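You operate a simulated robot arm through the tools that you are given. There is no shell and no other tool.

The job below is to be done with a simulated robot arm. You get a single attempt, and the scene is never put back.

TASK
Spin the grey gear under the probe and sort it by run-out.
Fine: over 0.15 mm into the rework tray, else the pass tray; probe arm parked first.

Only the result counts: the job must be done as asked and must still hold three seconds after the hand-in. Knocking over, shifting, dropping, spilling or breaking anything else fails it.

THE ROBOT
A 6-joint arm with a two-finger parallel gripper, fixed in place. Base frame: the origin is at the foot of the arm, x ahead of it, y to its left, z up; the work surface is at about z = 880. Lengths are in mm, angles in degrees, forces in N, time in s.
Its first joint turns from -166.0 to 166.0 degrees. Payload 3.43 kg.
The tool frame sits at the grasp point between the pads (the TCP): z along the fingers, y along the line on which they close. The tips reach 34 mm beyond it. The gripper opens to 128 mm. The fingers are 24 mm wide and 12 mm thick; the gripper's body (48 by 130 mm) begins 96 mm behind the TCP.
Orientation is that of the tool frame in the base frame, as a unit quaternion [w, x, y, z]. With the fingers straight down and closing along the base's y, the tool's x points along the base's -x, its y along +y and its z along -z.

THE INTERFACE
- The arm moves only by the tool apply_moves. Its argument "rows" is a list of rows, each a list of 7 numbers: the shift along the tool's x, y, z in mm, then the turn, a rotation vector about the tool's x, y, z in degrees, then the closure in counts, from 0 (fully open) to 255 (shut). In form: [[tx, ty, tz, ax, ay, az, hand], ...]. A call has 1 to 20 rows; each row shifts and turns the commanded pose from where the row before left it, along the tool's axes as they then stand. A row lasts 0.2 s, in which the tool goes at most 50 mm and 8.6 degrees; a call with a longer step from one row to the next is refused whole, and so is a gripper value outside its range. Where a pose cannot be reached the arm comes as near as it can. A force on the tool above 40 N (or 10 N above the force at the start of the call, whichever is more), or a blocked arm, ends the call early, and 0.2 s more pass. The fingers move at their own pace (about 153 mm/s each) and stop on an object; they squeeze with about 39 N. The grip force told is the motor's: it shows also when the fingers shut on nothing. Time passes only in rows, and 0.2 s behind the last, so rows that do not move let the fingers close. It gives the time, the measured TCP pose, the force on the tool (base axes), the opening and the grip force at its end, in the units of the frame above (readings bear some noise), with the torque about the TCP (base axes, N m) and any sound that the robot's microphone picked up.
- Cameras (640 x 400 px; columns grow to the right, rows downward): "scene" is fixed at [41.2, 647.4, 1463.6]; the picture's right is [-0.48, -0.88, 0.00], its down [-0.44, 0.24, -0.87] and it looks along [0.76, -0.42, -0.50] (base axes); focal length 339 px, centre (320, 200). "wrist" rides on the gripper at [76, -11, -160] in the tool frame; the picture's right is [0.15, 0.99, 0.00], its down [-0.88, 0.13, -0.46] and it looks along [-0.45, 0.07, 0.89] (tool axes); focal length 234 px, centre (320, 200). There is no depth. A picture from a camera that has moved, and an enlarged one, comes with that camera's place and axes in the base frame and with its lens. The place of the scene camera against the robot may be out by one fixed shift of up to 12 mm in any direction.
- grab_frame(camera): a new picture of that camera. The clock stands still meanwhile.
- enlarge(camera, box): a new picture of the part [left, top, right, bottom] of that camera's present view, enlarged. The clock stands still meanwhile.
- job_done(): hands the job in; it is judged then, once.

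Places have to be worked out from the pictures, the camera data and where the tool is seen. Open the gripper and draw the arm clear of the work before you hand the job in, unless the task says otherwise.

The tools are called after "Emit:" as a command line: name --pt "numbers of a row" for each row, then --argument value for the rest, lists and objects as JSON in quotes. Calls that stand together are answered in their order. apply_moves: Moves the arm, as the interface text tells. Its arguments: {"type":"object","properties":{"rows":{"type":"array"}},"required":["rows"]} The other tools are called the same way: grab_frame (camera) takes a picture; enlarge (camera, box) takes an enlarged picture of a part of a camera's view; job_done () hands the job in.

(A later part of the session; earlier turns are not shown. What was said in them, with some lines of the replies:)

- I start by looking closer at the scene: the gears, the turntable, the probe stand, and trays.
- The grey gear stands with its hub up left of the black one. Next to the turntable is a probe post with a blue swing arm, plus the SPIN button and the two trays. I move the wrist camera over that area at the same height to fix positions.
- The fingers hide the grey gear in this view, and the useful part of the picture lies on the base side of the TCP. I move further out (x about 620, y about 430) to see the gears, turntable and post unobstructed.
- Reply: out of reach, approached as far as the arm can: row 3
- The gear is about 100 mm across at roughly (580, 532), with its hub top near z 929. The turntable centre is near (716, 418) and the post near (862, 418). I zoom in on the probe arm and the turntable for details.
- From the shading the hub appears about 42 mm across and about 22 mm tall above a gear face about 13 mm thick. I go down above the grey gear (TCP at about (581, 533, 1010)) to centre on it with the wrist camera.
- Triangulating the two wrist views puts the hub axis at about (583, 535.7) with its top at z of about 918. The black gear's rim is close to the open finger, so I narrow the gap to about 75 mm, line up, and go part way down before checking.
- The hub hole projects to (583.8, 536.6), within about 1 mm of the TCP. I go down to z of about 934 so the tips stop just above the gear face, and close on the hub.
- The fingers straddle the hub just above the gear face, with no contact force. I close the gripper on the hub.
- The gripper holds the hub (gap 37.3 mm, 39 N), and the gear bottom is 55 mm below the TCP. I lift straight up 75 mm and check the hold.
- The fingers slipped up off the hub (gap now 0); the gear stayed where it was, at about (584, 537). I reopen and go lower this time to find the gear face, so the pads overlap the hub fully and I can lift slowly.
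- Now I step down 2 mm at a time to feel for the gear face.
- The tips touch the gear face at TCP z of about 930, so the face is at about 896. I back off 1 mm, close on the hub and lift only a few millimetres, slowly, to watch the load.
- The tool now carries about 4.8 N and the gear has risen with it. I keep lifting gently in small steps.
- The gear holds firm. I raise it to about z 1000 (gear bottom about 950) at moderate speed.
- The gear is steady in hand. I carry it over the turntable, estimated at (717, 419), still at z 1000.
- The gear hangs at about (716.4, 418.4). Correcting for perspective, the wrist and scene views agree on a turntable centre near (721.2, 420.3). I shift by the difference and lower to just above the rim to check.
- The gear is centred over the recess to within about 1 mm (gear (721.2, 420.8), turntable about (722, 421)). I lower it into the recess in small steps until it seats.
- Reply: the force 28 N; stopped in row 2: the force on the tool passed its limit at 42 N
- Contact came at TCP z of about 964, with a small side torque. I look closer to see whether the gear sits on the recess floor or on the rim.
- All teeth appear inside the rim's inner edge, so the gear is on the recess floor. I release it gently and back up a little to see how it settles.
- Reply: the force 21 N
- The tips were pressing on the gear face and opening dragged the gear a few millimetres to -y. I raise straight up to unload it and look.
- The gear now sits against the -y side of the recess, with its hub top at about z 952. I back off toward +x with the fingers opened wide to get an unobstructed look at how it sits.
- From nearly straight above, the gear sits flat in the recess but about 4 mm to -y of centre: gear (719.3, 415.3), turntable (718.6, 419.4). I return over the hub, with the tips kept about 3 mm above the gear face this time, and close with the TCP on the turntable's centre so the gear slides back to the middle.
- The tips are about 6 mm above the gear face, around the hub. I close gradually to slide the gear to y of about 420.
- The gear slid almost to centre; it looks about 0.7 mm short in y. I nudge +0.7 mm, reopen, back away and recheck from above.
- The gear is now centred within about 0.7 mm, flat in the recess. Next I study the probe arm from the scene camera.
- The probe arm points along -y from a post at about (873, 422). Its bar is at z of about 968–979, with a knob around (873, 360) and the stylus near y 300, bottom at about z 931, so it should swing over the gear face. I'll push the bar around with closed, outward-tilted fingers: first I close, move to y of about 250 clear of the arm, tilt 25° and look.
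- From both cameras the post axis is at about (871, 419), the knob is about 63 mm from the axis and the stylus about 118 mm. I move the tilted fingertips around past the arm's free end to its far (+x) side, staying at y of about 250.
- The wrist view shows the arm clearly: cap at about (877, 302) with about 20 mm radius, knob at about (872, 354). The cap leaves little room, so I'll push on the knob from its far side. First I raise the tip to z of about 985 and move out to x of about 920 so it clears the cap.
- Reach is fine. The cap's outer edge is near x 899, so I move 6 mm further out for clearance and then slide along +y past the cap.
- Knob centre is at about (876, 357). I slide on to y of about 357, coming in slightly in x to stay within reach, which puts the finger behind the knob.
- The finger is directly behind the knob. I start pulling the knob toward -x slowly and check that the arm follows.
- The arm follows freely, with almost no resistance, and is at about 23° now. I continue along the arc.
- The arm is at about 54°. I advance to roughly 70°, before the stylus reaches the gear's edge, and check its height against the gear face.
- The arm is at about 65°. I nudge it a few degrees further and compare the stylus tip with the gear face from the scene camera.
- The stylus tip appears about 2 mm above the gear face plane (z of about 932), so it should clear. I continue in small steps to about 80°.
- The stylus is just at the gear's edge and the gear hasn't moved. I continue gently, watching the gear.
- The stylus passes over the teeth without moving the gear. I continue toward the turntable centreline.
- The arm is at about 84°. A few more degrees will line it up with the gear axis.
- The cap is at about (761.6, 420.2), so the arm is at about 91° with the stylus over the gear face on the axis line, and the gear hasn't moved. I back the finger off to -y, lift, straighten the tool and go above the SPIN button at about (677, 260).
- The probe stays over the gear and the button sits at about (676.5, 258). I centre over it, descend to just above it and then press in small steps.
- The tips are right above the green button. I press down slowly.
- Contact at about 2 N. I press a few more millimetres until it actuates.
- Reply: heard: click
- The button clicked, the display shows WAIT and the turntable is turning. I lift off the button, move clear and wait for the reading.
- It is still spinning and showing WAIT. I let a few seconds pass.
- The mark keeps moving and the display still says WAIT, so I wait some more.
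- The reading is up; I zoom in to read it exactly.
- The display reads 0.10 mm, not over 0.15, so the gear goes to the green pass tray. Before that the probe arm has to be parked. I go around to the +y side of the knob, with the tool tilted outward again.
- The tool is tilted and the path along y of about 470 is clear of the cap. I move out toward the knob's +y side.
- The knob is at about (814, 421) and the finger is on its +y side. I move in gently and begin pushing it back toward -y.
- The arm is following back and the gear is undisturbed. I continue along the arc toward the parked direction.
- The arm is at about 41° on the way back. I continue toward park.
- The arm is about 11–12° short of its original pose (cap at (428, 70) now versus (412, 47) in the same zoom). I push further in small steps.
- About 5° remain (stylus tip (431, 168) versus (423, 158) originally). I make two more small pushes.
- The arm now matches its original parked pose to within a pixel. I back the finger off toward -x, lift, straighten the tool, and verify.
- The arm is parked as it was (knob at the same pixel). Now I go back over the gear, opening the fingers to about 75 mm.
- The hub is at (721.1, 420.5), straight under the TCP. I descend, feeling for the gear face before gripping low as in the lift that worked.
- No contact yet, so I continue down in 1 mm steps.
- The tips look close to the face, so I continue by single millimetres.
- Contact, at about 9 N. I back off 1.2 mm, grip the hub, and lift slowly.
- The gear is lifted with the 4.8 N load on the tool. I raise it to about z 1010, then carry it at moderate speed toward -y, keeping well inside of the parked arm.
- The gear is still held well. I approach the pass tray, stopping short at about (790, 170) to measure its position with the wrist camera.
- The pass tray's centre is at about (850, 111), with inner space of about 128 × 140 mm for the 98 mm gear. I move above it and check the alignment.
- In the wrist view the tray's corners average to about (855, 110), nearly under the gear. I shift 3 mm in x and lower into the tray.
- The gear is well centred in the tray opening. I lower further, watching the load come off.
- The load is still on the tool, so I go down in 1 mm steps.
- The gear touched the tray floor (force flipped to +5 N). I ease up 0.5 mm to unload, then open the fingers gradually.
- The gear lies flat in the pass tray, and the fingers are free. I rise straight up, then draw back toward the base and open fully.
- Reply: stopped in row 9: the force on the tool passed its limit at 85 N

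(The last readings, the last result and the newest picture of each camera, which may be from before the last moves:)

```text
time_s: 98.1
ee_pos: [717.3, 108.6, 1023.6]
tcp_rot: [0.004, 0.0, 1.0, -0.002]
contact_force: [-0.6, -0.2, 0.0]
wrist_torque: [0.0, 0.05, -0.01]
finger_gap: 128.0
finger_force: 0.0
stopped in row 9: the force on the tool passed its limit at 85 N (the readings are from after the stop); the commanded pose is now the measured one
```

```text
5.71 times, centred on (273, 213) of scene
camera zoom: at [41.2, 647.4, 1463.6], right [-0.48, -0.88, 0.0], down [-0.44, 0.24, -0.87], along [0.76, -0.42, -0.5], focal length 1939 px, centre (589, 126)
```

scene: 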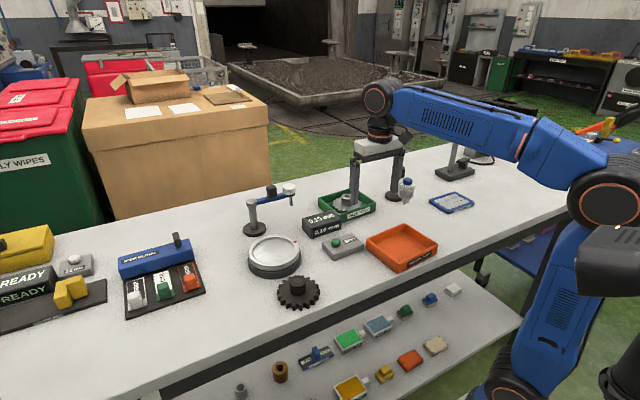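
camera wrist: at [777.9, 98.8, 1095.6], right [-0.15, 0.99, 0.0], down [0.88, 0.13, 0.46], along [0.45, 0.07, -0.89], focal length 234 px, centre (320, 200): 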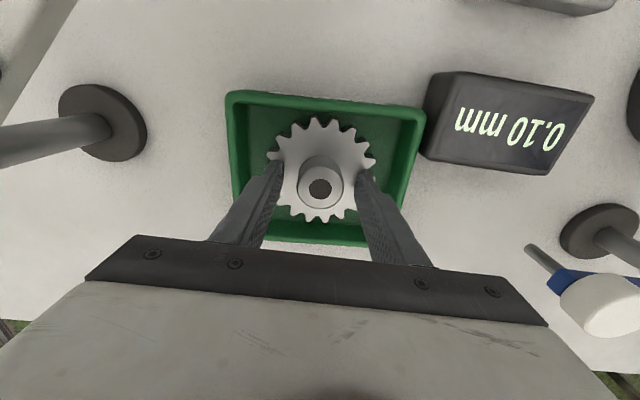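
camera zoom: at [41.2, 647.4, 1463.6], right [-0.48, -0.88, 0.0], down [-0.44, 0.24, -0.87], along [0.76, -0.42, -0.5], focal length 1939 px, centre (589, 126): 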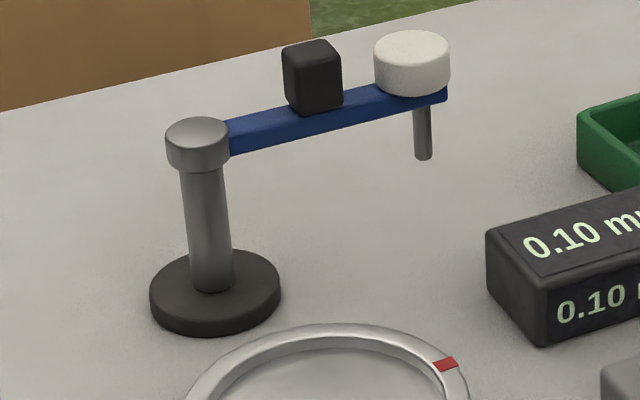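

The retreat was stopped by an 85 N contact: the open finger on the -y side struck the bottle holder next to the tray. I stop and look closely at what it did.

Emit:
enlarge --camera "scene" --box '[370, 150, 440, 220]'

Emit:
grab_frame --camera "wrist"

Emit:
enlarge --camera "wrist" --box '[60, 0, 320, 240]'

```text
5.71 times, centred on (405, 185) of scene
camera zoom: at [41.2, 647.4, 1463.6], right [-0.48, -0.88, 0.0], down [-0.44, 0.24, -0.87], along [0.76, -0.42, -0.5], focal length 1939 px, centre (-166, 286)
```

zoom: 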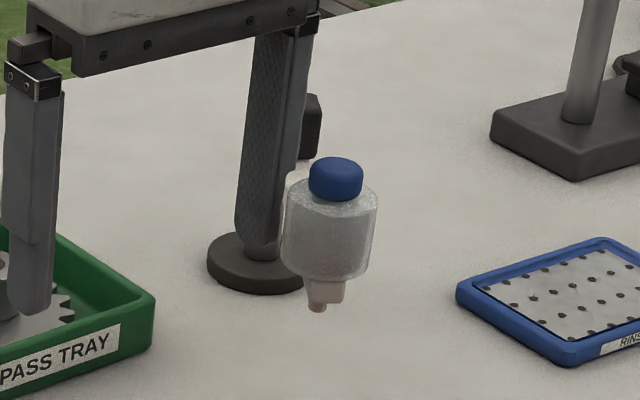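

```text
taken
camera wrist: at [640.1, 98.3, 1181.9], right [-0.15, 0.99, -0.01], down [0.88, 0.13, 0.46], along [0.46, 0.06, -0.89], focal length 234 px, centre (320, 200)
```

wrist: 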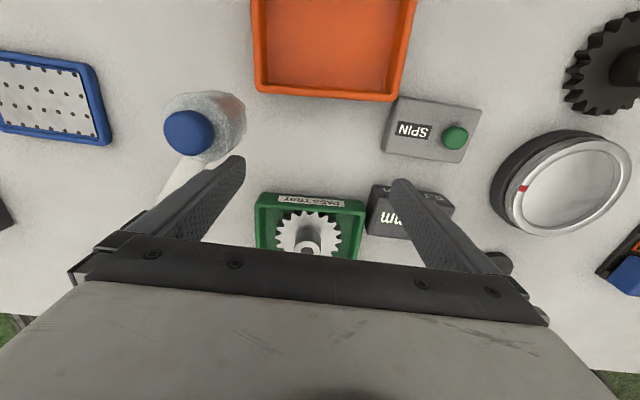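

```text
1.67 times, centred on (190, 120) of wrist
camera zoom: at [640.1, 98.3, 1181.9], right [-0.15, 0.99, -0.01], down [0.88, 0.13, 0.46], along [0.46, 0.06, -0.89], focal length 390 px, centre (537, 333)
```

zoom: 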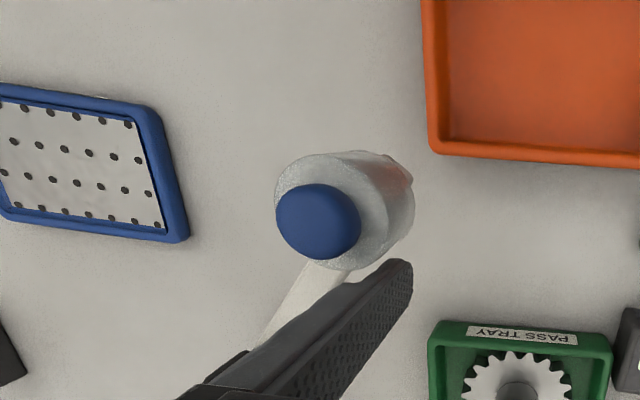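

The bottle holder is a second swing arm (post near (834, -75)). My finger pushed its bottle from about (704, 50) to (684, 20), roughly 11° about its post; its base hasn't moved. I first back the finger away in +y and close the gripper, then I'll gently swing it back to where it was.

Emit:
apply_moves --pt "0 10 0 0 0 0 0" --pt "0 20 0 0 0 0 0" --pt "0 20 0 0 0 0 0" --pt "0 0 0 0 0 0 128" --pt "0 0 0 0 0 0 255" --pt "0 0 0 0 0 0 255"

Emit:
enlarge --camera "scene" --box '[360, 150, 440, 220]'

Emit:
grab_frame --camera "wrist"

Emit:
enlarge --camera "scene" --box '[320, 170, 400, 240]'

```text
time_s: 99.5
ee_pos: [716.3, 159.3, 1024.4]
tcp_rot: [0.005, 0.0, 1.0, -0.002]
contact_force: [0.0, -0.4, 1.0]
wrist_torque: [-0.01, 0.0, -0.01]
finger_gap: 0.0
finger_force: 32.7
```

```text
5.71 times, centred on (400, 185) of scene
camera zoom: at [41.2, 647.4, 1463.6], right [-0.48, -0.88, 0.0], down [-0.44, 0.24, -0.87], along [0.76, -0.42, -0.5], focal length 1939 px, centre (-137, 286)
```

zoom: 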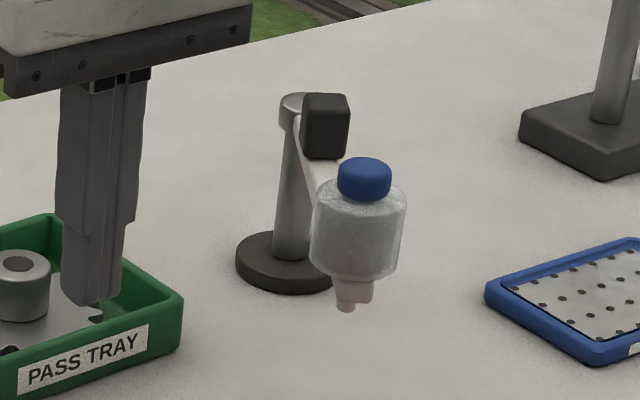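

```text
taken
camera wrist: at [640.0, 149.0, 1182.6], right [-0.15, 0.99, -0.01], down [0.88, 0.13, 0.46], along [0.46, 0.06, -0.89], focal length 234 px, centre (320, 200)
```

wrist: 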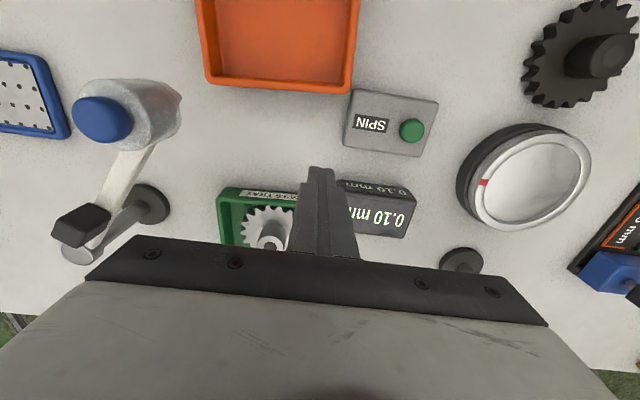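

```text
5.71 times, centred on (360, 205) of scene
camera zoom: at [41.2, 647.4, 1463.6], right [-0.48, -0.88, 0.0], down [-0.44, 0.24, -0.87], along [0.76, -0.42, -0.5], focal length 1939 px, centre (91, 171)
```

zoom: 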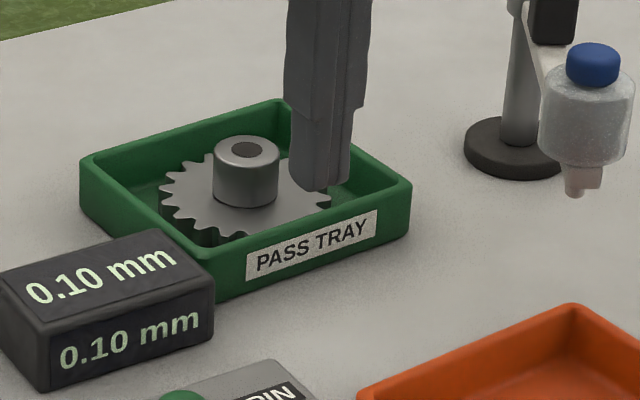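

The gear and pass tray are untouched, and the bottle arm pivots about its post at about (835, -74), currently at 148° versus about 136.5° before. I go around the bottle's near side, at x of about 600, to its -y side so I can push the white bar back gently.

Emit:
apply_moves --pt "29 0 0 0 0 0 255" --pt "29 0 0 0 0 0 255" --pt "29 0 0 0 0 0 255" --pt "29 0 0 0 0 0 255" --pt "0 -34 0 0 0 0 255" --pt "0 -34 0 0 0 0 255" --pt "0 -34 0 0 0 0 255" --pt "0 -34 0 0 0 0 255" --pt "0 -34 0 0 0 0 255" --pt "0 -35 0 0 0 0 255" --pt "0 0 0 0 0 0 255"

Emit:
grab_frame --camera "wrist"

Emit:
enlarge --camera "scene" --box '[360, 150, 460, 240]'

```text
time_s: 101.9
ee_pos: [599.4, -48.1, 1022.9]
tcp_rot: [0.004, -0.001, 1.0, -0.003]
contact_force: [0.6, 0.3, -0.4]
wrist_torque: [0.03, -0.02, -0.05]
finger_gap: 0.0
finger_force: 32.8
```

```text
taken
camera wrist: at [523.4, -58.0, 1181.9], right [-0.15, 0.99, -0.01], down [0.88, 0.13, 0.46], along [0.46, 0.06, -0.89], focal length 234 px, centre (320, 200)
```

wrist: 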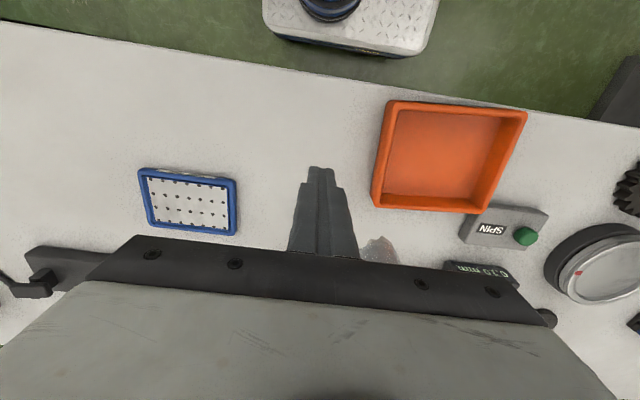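

```text
4.44 times, centred on (410, 195) of scene
camera zoom: at [41.2, 647.4, 1463.6], right [-0.48, -0.88, 0.0], down [-0.44, 0.24, -0.87], along [0.76, -0.42, -0.5], focal length 1508 px, centre (-80, 222)
```

zoom: 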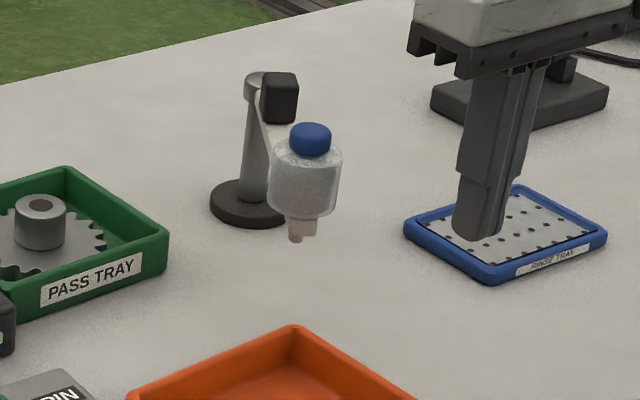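

There is a clear path along y of about -48. I move in toward the bar from its -y side and lower the tips to about z 977.

Emit:
apply_moves --pt "-25 0 0 0 0 0 255" --pt "-25 0 4 0 0 0 255" --pt "-25 0 5 0 0 0 255" --pt "-20 0 4 0 0 0 255" --pt "-6 0 0 0 0 0 255" --pt "0 0 0 0 0 0 255"

Emit:
grab_frame --camera "wrist"

Emit:
enlarge --camera "scene" --box '[360, 150, 440, 220]'

```text
time_s: 103.3
ee_pos: [701.5, -49.0, 1010.9]
tcp_rot: [0.004, 0.0, 1.0, -0.002]
contact_force: [-0.5, 0.0, 0.1]
wrist_torque: [0.0, -0.01, -0.01]
finger_gap: 0.0
finger_force: 33.1
```

```text
taken
camera wrist: at [624.1, -58.0, 1170.9], right [-0.15, 0.99, -0.01], down [0.88, 0.13, 0.46], along [0.46, 0.06, -0.89], focal length 234 px, centre (320, 200)
```

wrist: 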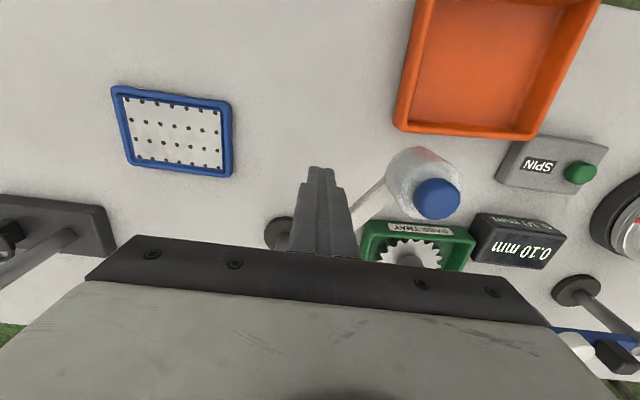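

```text
5.71 times, centred on (400, 185) of scene
camera zoom: at [41.2, 647.4, 1463.6], right [-0.48, -0.88, 0.0], down [-0.44, 0.24, -0.87], along [0.76, -0.42, -0.5], focal length 1939 px, centre (-137, 286)
```

zoom: 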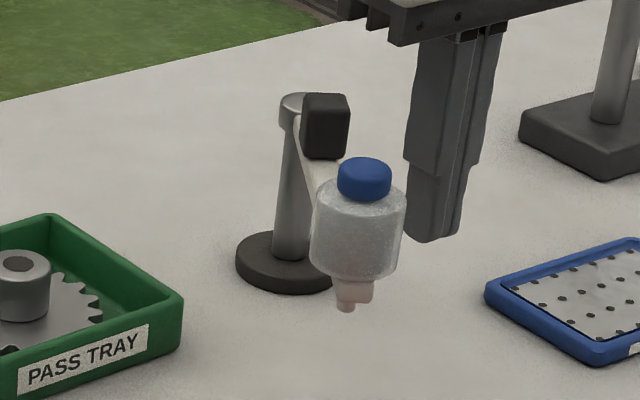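

The bar runs from the post to the bottle, and the finger is about 51 mm off it. I approach perpendicular to the bar in small steps.

Emit:
apply_moves --pt "-4 6 0 0 0 0 255" --pt "-4 6 0 0 0 0 255" --pt "-2.7 4.2 0 0 0 0 255" --pt "0 0 0 0 0 0 255"

Emit:
apply_moves --pt "-1.6 2.5 0 0 0 0 255" --pt "-1.6 2.5 0 0 0 0 255" --pt "0 0 0 0 0 0 255"

Emit:
enlarge --camera "scene" --box '[360, 150, 440, 220]'

Emit:
enlarge --camera "wrist" --box '[260, 100, 500, 260]'

```text
time_s: 104.3
ee_pos: [711.6, -31.0, 1013.0]
tcp_rot: [0.004, 0.0, 1.0, -0.003]
contact_force: [0.6, -0.2, 0.0]
wrist_torque: [0.01, 0.04, 0.06]
finger_gap: 0.3
finger_force: 32.5
```

```text
time_s: 105.1
ee_pos: [715.8, -25.0, 1011.1]
tcp_rot: [0.004, 0.0, 1.0, -0.003]
contact_force: [0.7, 0.5, 0.3]
wrist_torque: [-0.02, 0.05, -0.01]
finger_gap: 0.0
finger_force: 33.4
```

```text
5.71 times, centred on (400, 185) of scene
camera zoom: at [41.2, 647.4, 1463.6], right [-0.48, -0.88, 0.0], down [-0.44, 0.24, -0.87], along [0.76, -0.42, -0.5], focal length 1939 px, centre (-137, 286)
```

zoom: 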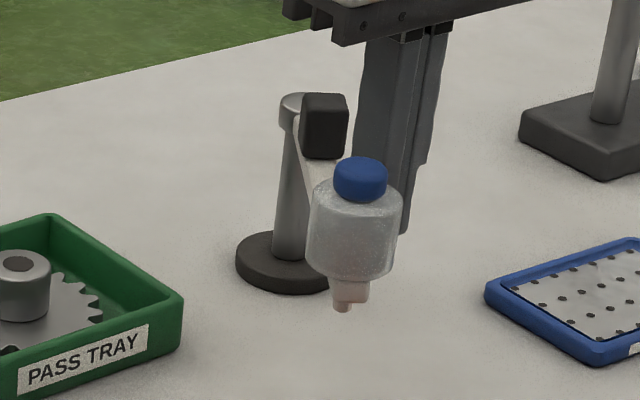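

```text
2.50 times, centred on (380, 180) of wrist
camera zoom: at [638.6, -35.8, 1170.1], right [-0.15, 0.99, -0.01], down [0.88, 0.13, 0.46], along [0.46, 0.06, -0.89], focal length 585 px, centre (170, 250)
```

zoom: 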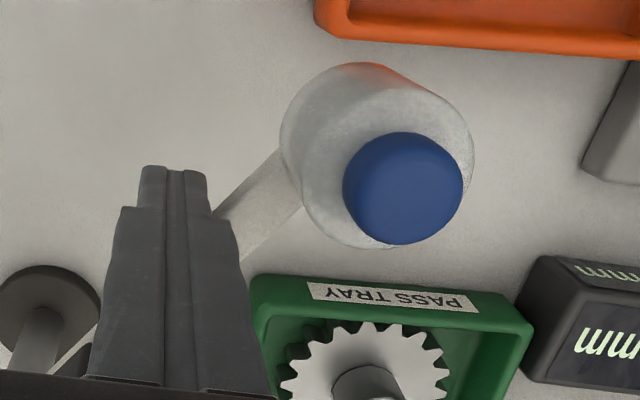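

Contact is gentle and the arm has started to move (cap pixel 364 → 360; target about 297). I push slowly along the arc for about 6°.

Emit:
apply_moves --pt "-1.6 3.3 0 0 0 0 255" --pt "-1.6 3.3 0 0 0 0 255" --pt "-1.6 3.3 0 0 0 0 255" --pt "-1.6 3.3 0 0 0 0 255" --pt "0 0 0 0 0 0 255"

Emit:
enlarge --camera "scene" --box '[360, 150, 440, 220]'

```text
time_s: 106.3
ee_pos: [722.5, -12.1, 1011.1]
tcp_rot: [0.004, 0.0, 1.0, -0.003]
contact_force: [0.1, -0.7, 0.3]
wrist_torque: [0.01, 0.02, 0.0]
finger_gap: 0.1
finger_force: 33.6
```

```text
5.71 times, centred on (400, 185) of scene
camera zoom: at [41.2, 647.4, 1463.6], right [-0.48, -0.88, 0.0], down [-0.44, 0.24, -0.87], along [0.76, -0.42, -0.5], focal length 1939 px, centre (-137, 286)
```

zoom: 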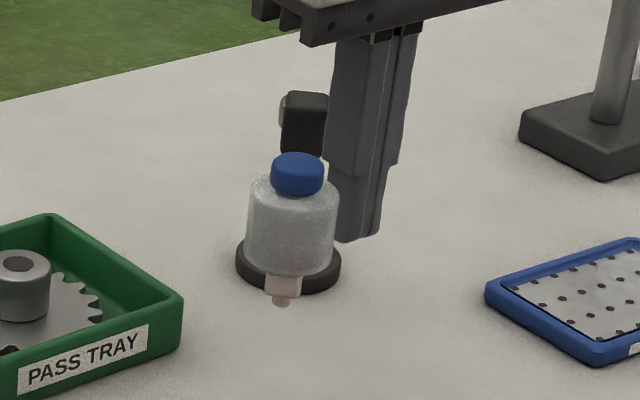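

The bottle is back exactly on its earlier pixels: cap (297, 174), body 246–339, knob (304, 122). I withdraw the finger the way it came and check that it stays put.

Emit:
apply_moves --pt "1.5 -3 0 0 0 0 255" --pt "5 -9 0 0 0 0 255" --pt "8 -14 0 0 0 0 255" --pt "0 -15 0 0 0 0 255" --pt "0 0 0 0 0 0 255" --pt "0 0 0 0 0 0 255"

Emit:
enlarge --camera "scene" --box '[360, 150, 440, 220]'

Emit:
enlarge --camera "scene" --box '[320, 170, 400, 240]'

```text
time_s: 107.7
ee_pos: [709.1, -53.8, 1011.1]
tcp_rot: [0.005, 0.0, 1.0, -0.002]
contact_force: [0.0, 0.8, 0.3]
wrist_torque: [0.01, -0.03, 0.01]
finger_gap: 0.1
finger_force: 33.4
```

```text
5.71 times, centred on (400, 185) of scene
camera zoom: at [41.2, 647.4, 1463.6], right [-0.48, -0.88, 0.0], down [-0.44, 0.24, -0.87], along [0.76, -0.42, -0.5], focal length 1939 px, centre (-137, 286)
```

zoom: 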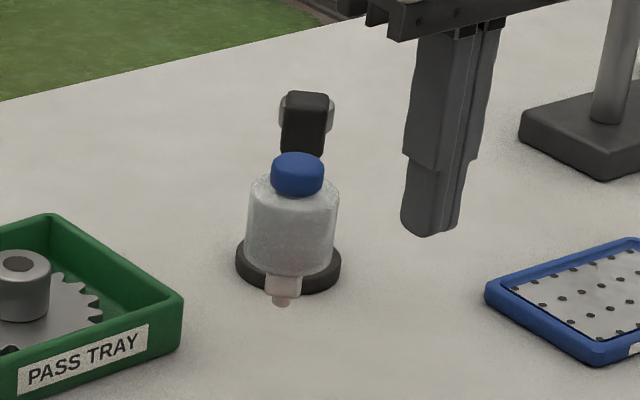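

```text
5.71 times, centred on (360, 205) of scene
camera zoom: at [41.2, 647.4, 1463.6], right [-0.48, -0.88, 0.0], down [-0.44, 0.24, -0.87], along [0.76, -0.42, -0.5], focal length 1939 px, centre (91, 171)
```

zoom: 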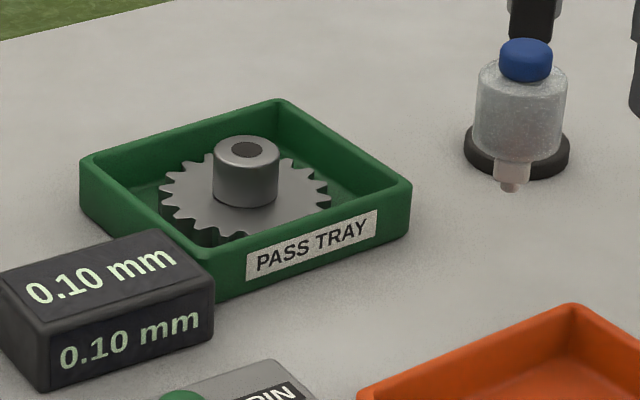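

Bottle holder and gear both match their earlier positions. I withdraw along the same clear path, rise, and open the gripper well away from everything.

Emit:
apply_moves --pt "25 0 0 0 0 0 255" --pt "30 0 0 0 0 0 255" --pt "30 0 0 0 0 0 255" --pt "30 0 -10 0 0 0 255" --pt "30 0 -30 0 0 0 255" --pt "20 0 -40 0 0 0 255" --pt "0 0 -30 0 0 0 128" --pt "0 0 0 0 0 0 0" --pt "0 0 0 0 0 0 0" --pt "0 0 0 0 0 0 0"

Emit:
grab_frame --camera "scene"

Emit:
enlarge --camera "scene" --box '[230, 160, 410, 280]'

Emit:
enlarge --camera "scene" --box '[300, 150, 420, 250]'

```text
time_s: 109.9
ee_pos: [542.1, -52.8, 1118.9]
tcp_rot: [0.004, 0.0, 1.0, -0.002]
contact_force: [-0.2, 0.8, -0.8]
wrist_torque: [-0.03, -0.04, -0.04]
finger_gap: 128.0
finger_force: 0.1
```

```text
taken
```

scene: 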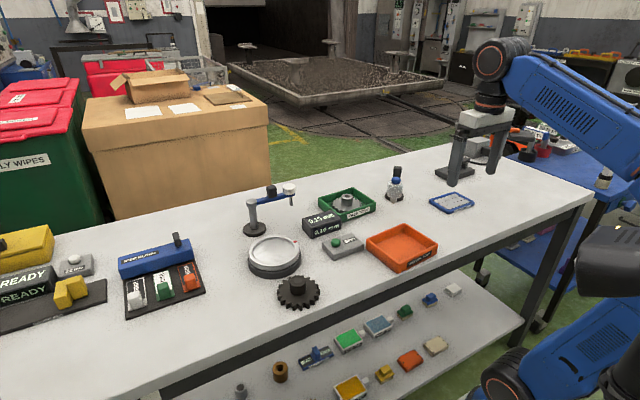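

```text
3.33 times, centred on (320, 220) of scene
camera zoom: at [41.2, 647.4, 1463.6], right [-0.48, -0.88, 0.0], down [-0.44, 0.24, -0.87], along [0.76, -0.42, -0.5], focal length 1131 px, centre (320, 133)
```

zoom: 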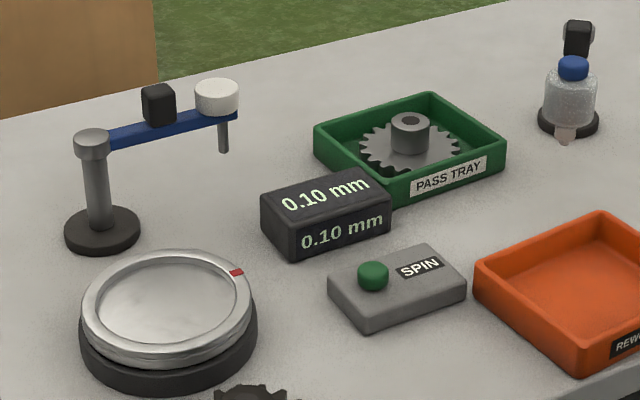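

```text
4.00 times, centred on (360, 200) of scene
camera zoom: at [41.2, 647.4, 1463.6], right [-0.48, -0.88, 0.0], down [-0.44, 0.24, -0.87], along [0.76, -0.42, -0.5], focal length 1357 px, centre (160, 200)
```

zoom: 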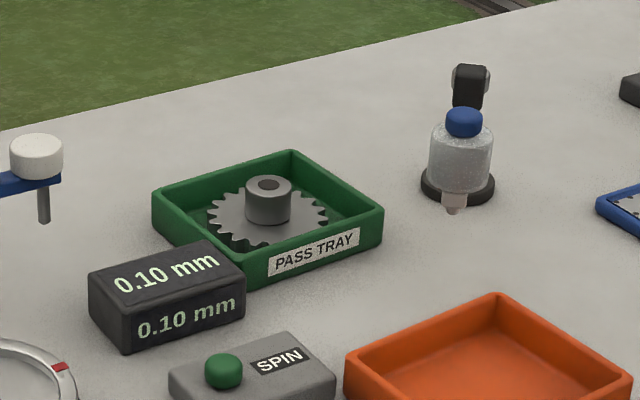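

All in place: the grey gear is flat in the pass tray for a 0.10 mm reading, and the probe arm is parked. The bottle arm I bumped is back on its earlier pixels, and the gripper is open and clear. I hand the job in.

Emit:
job_done

```text
The job is handed in.
```

The grey gear measured 0.10 mm run-out, within the 0.15 mm limit, so it is in the green pass tray. The probe arm was swung back to its parked position before I moved the gear.

**Bottle holder:** while drawing back from the tray, an open finger hit the bottle holder beside it with 85 N. That swung its arm about 11° around its post. The base did not move, and I pushed the arm back until it matched the earlier pictures to within a pixel or two. It was still a disturbance to something outside the job, so it may count against the result.

**Gear handling:** my first grip slipped off the hub before the gear left the table. Later, while setting it on the turntable, I dragged it about 4 mm off centre. I re-centred it to within about 1 mm before the spin.

In the last pictures the gear lay flat in the tray and nothing else looked moved. The gripper is open and clear of the work.
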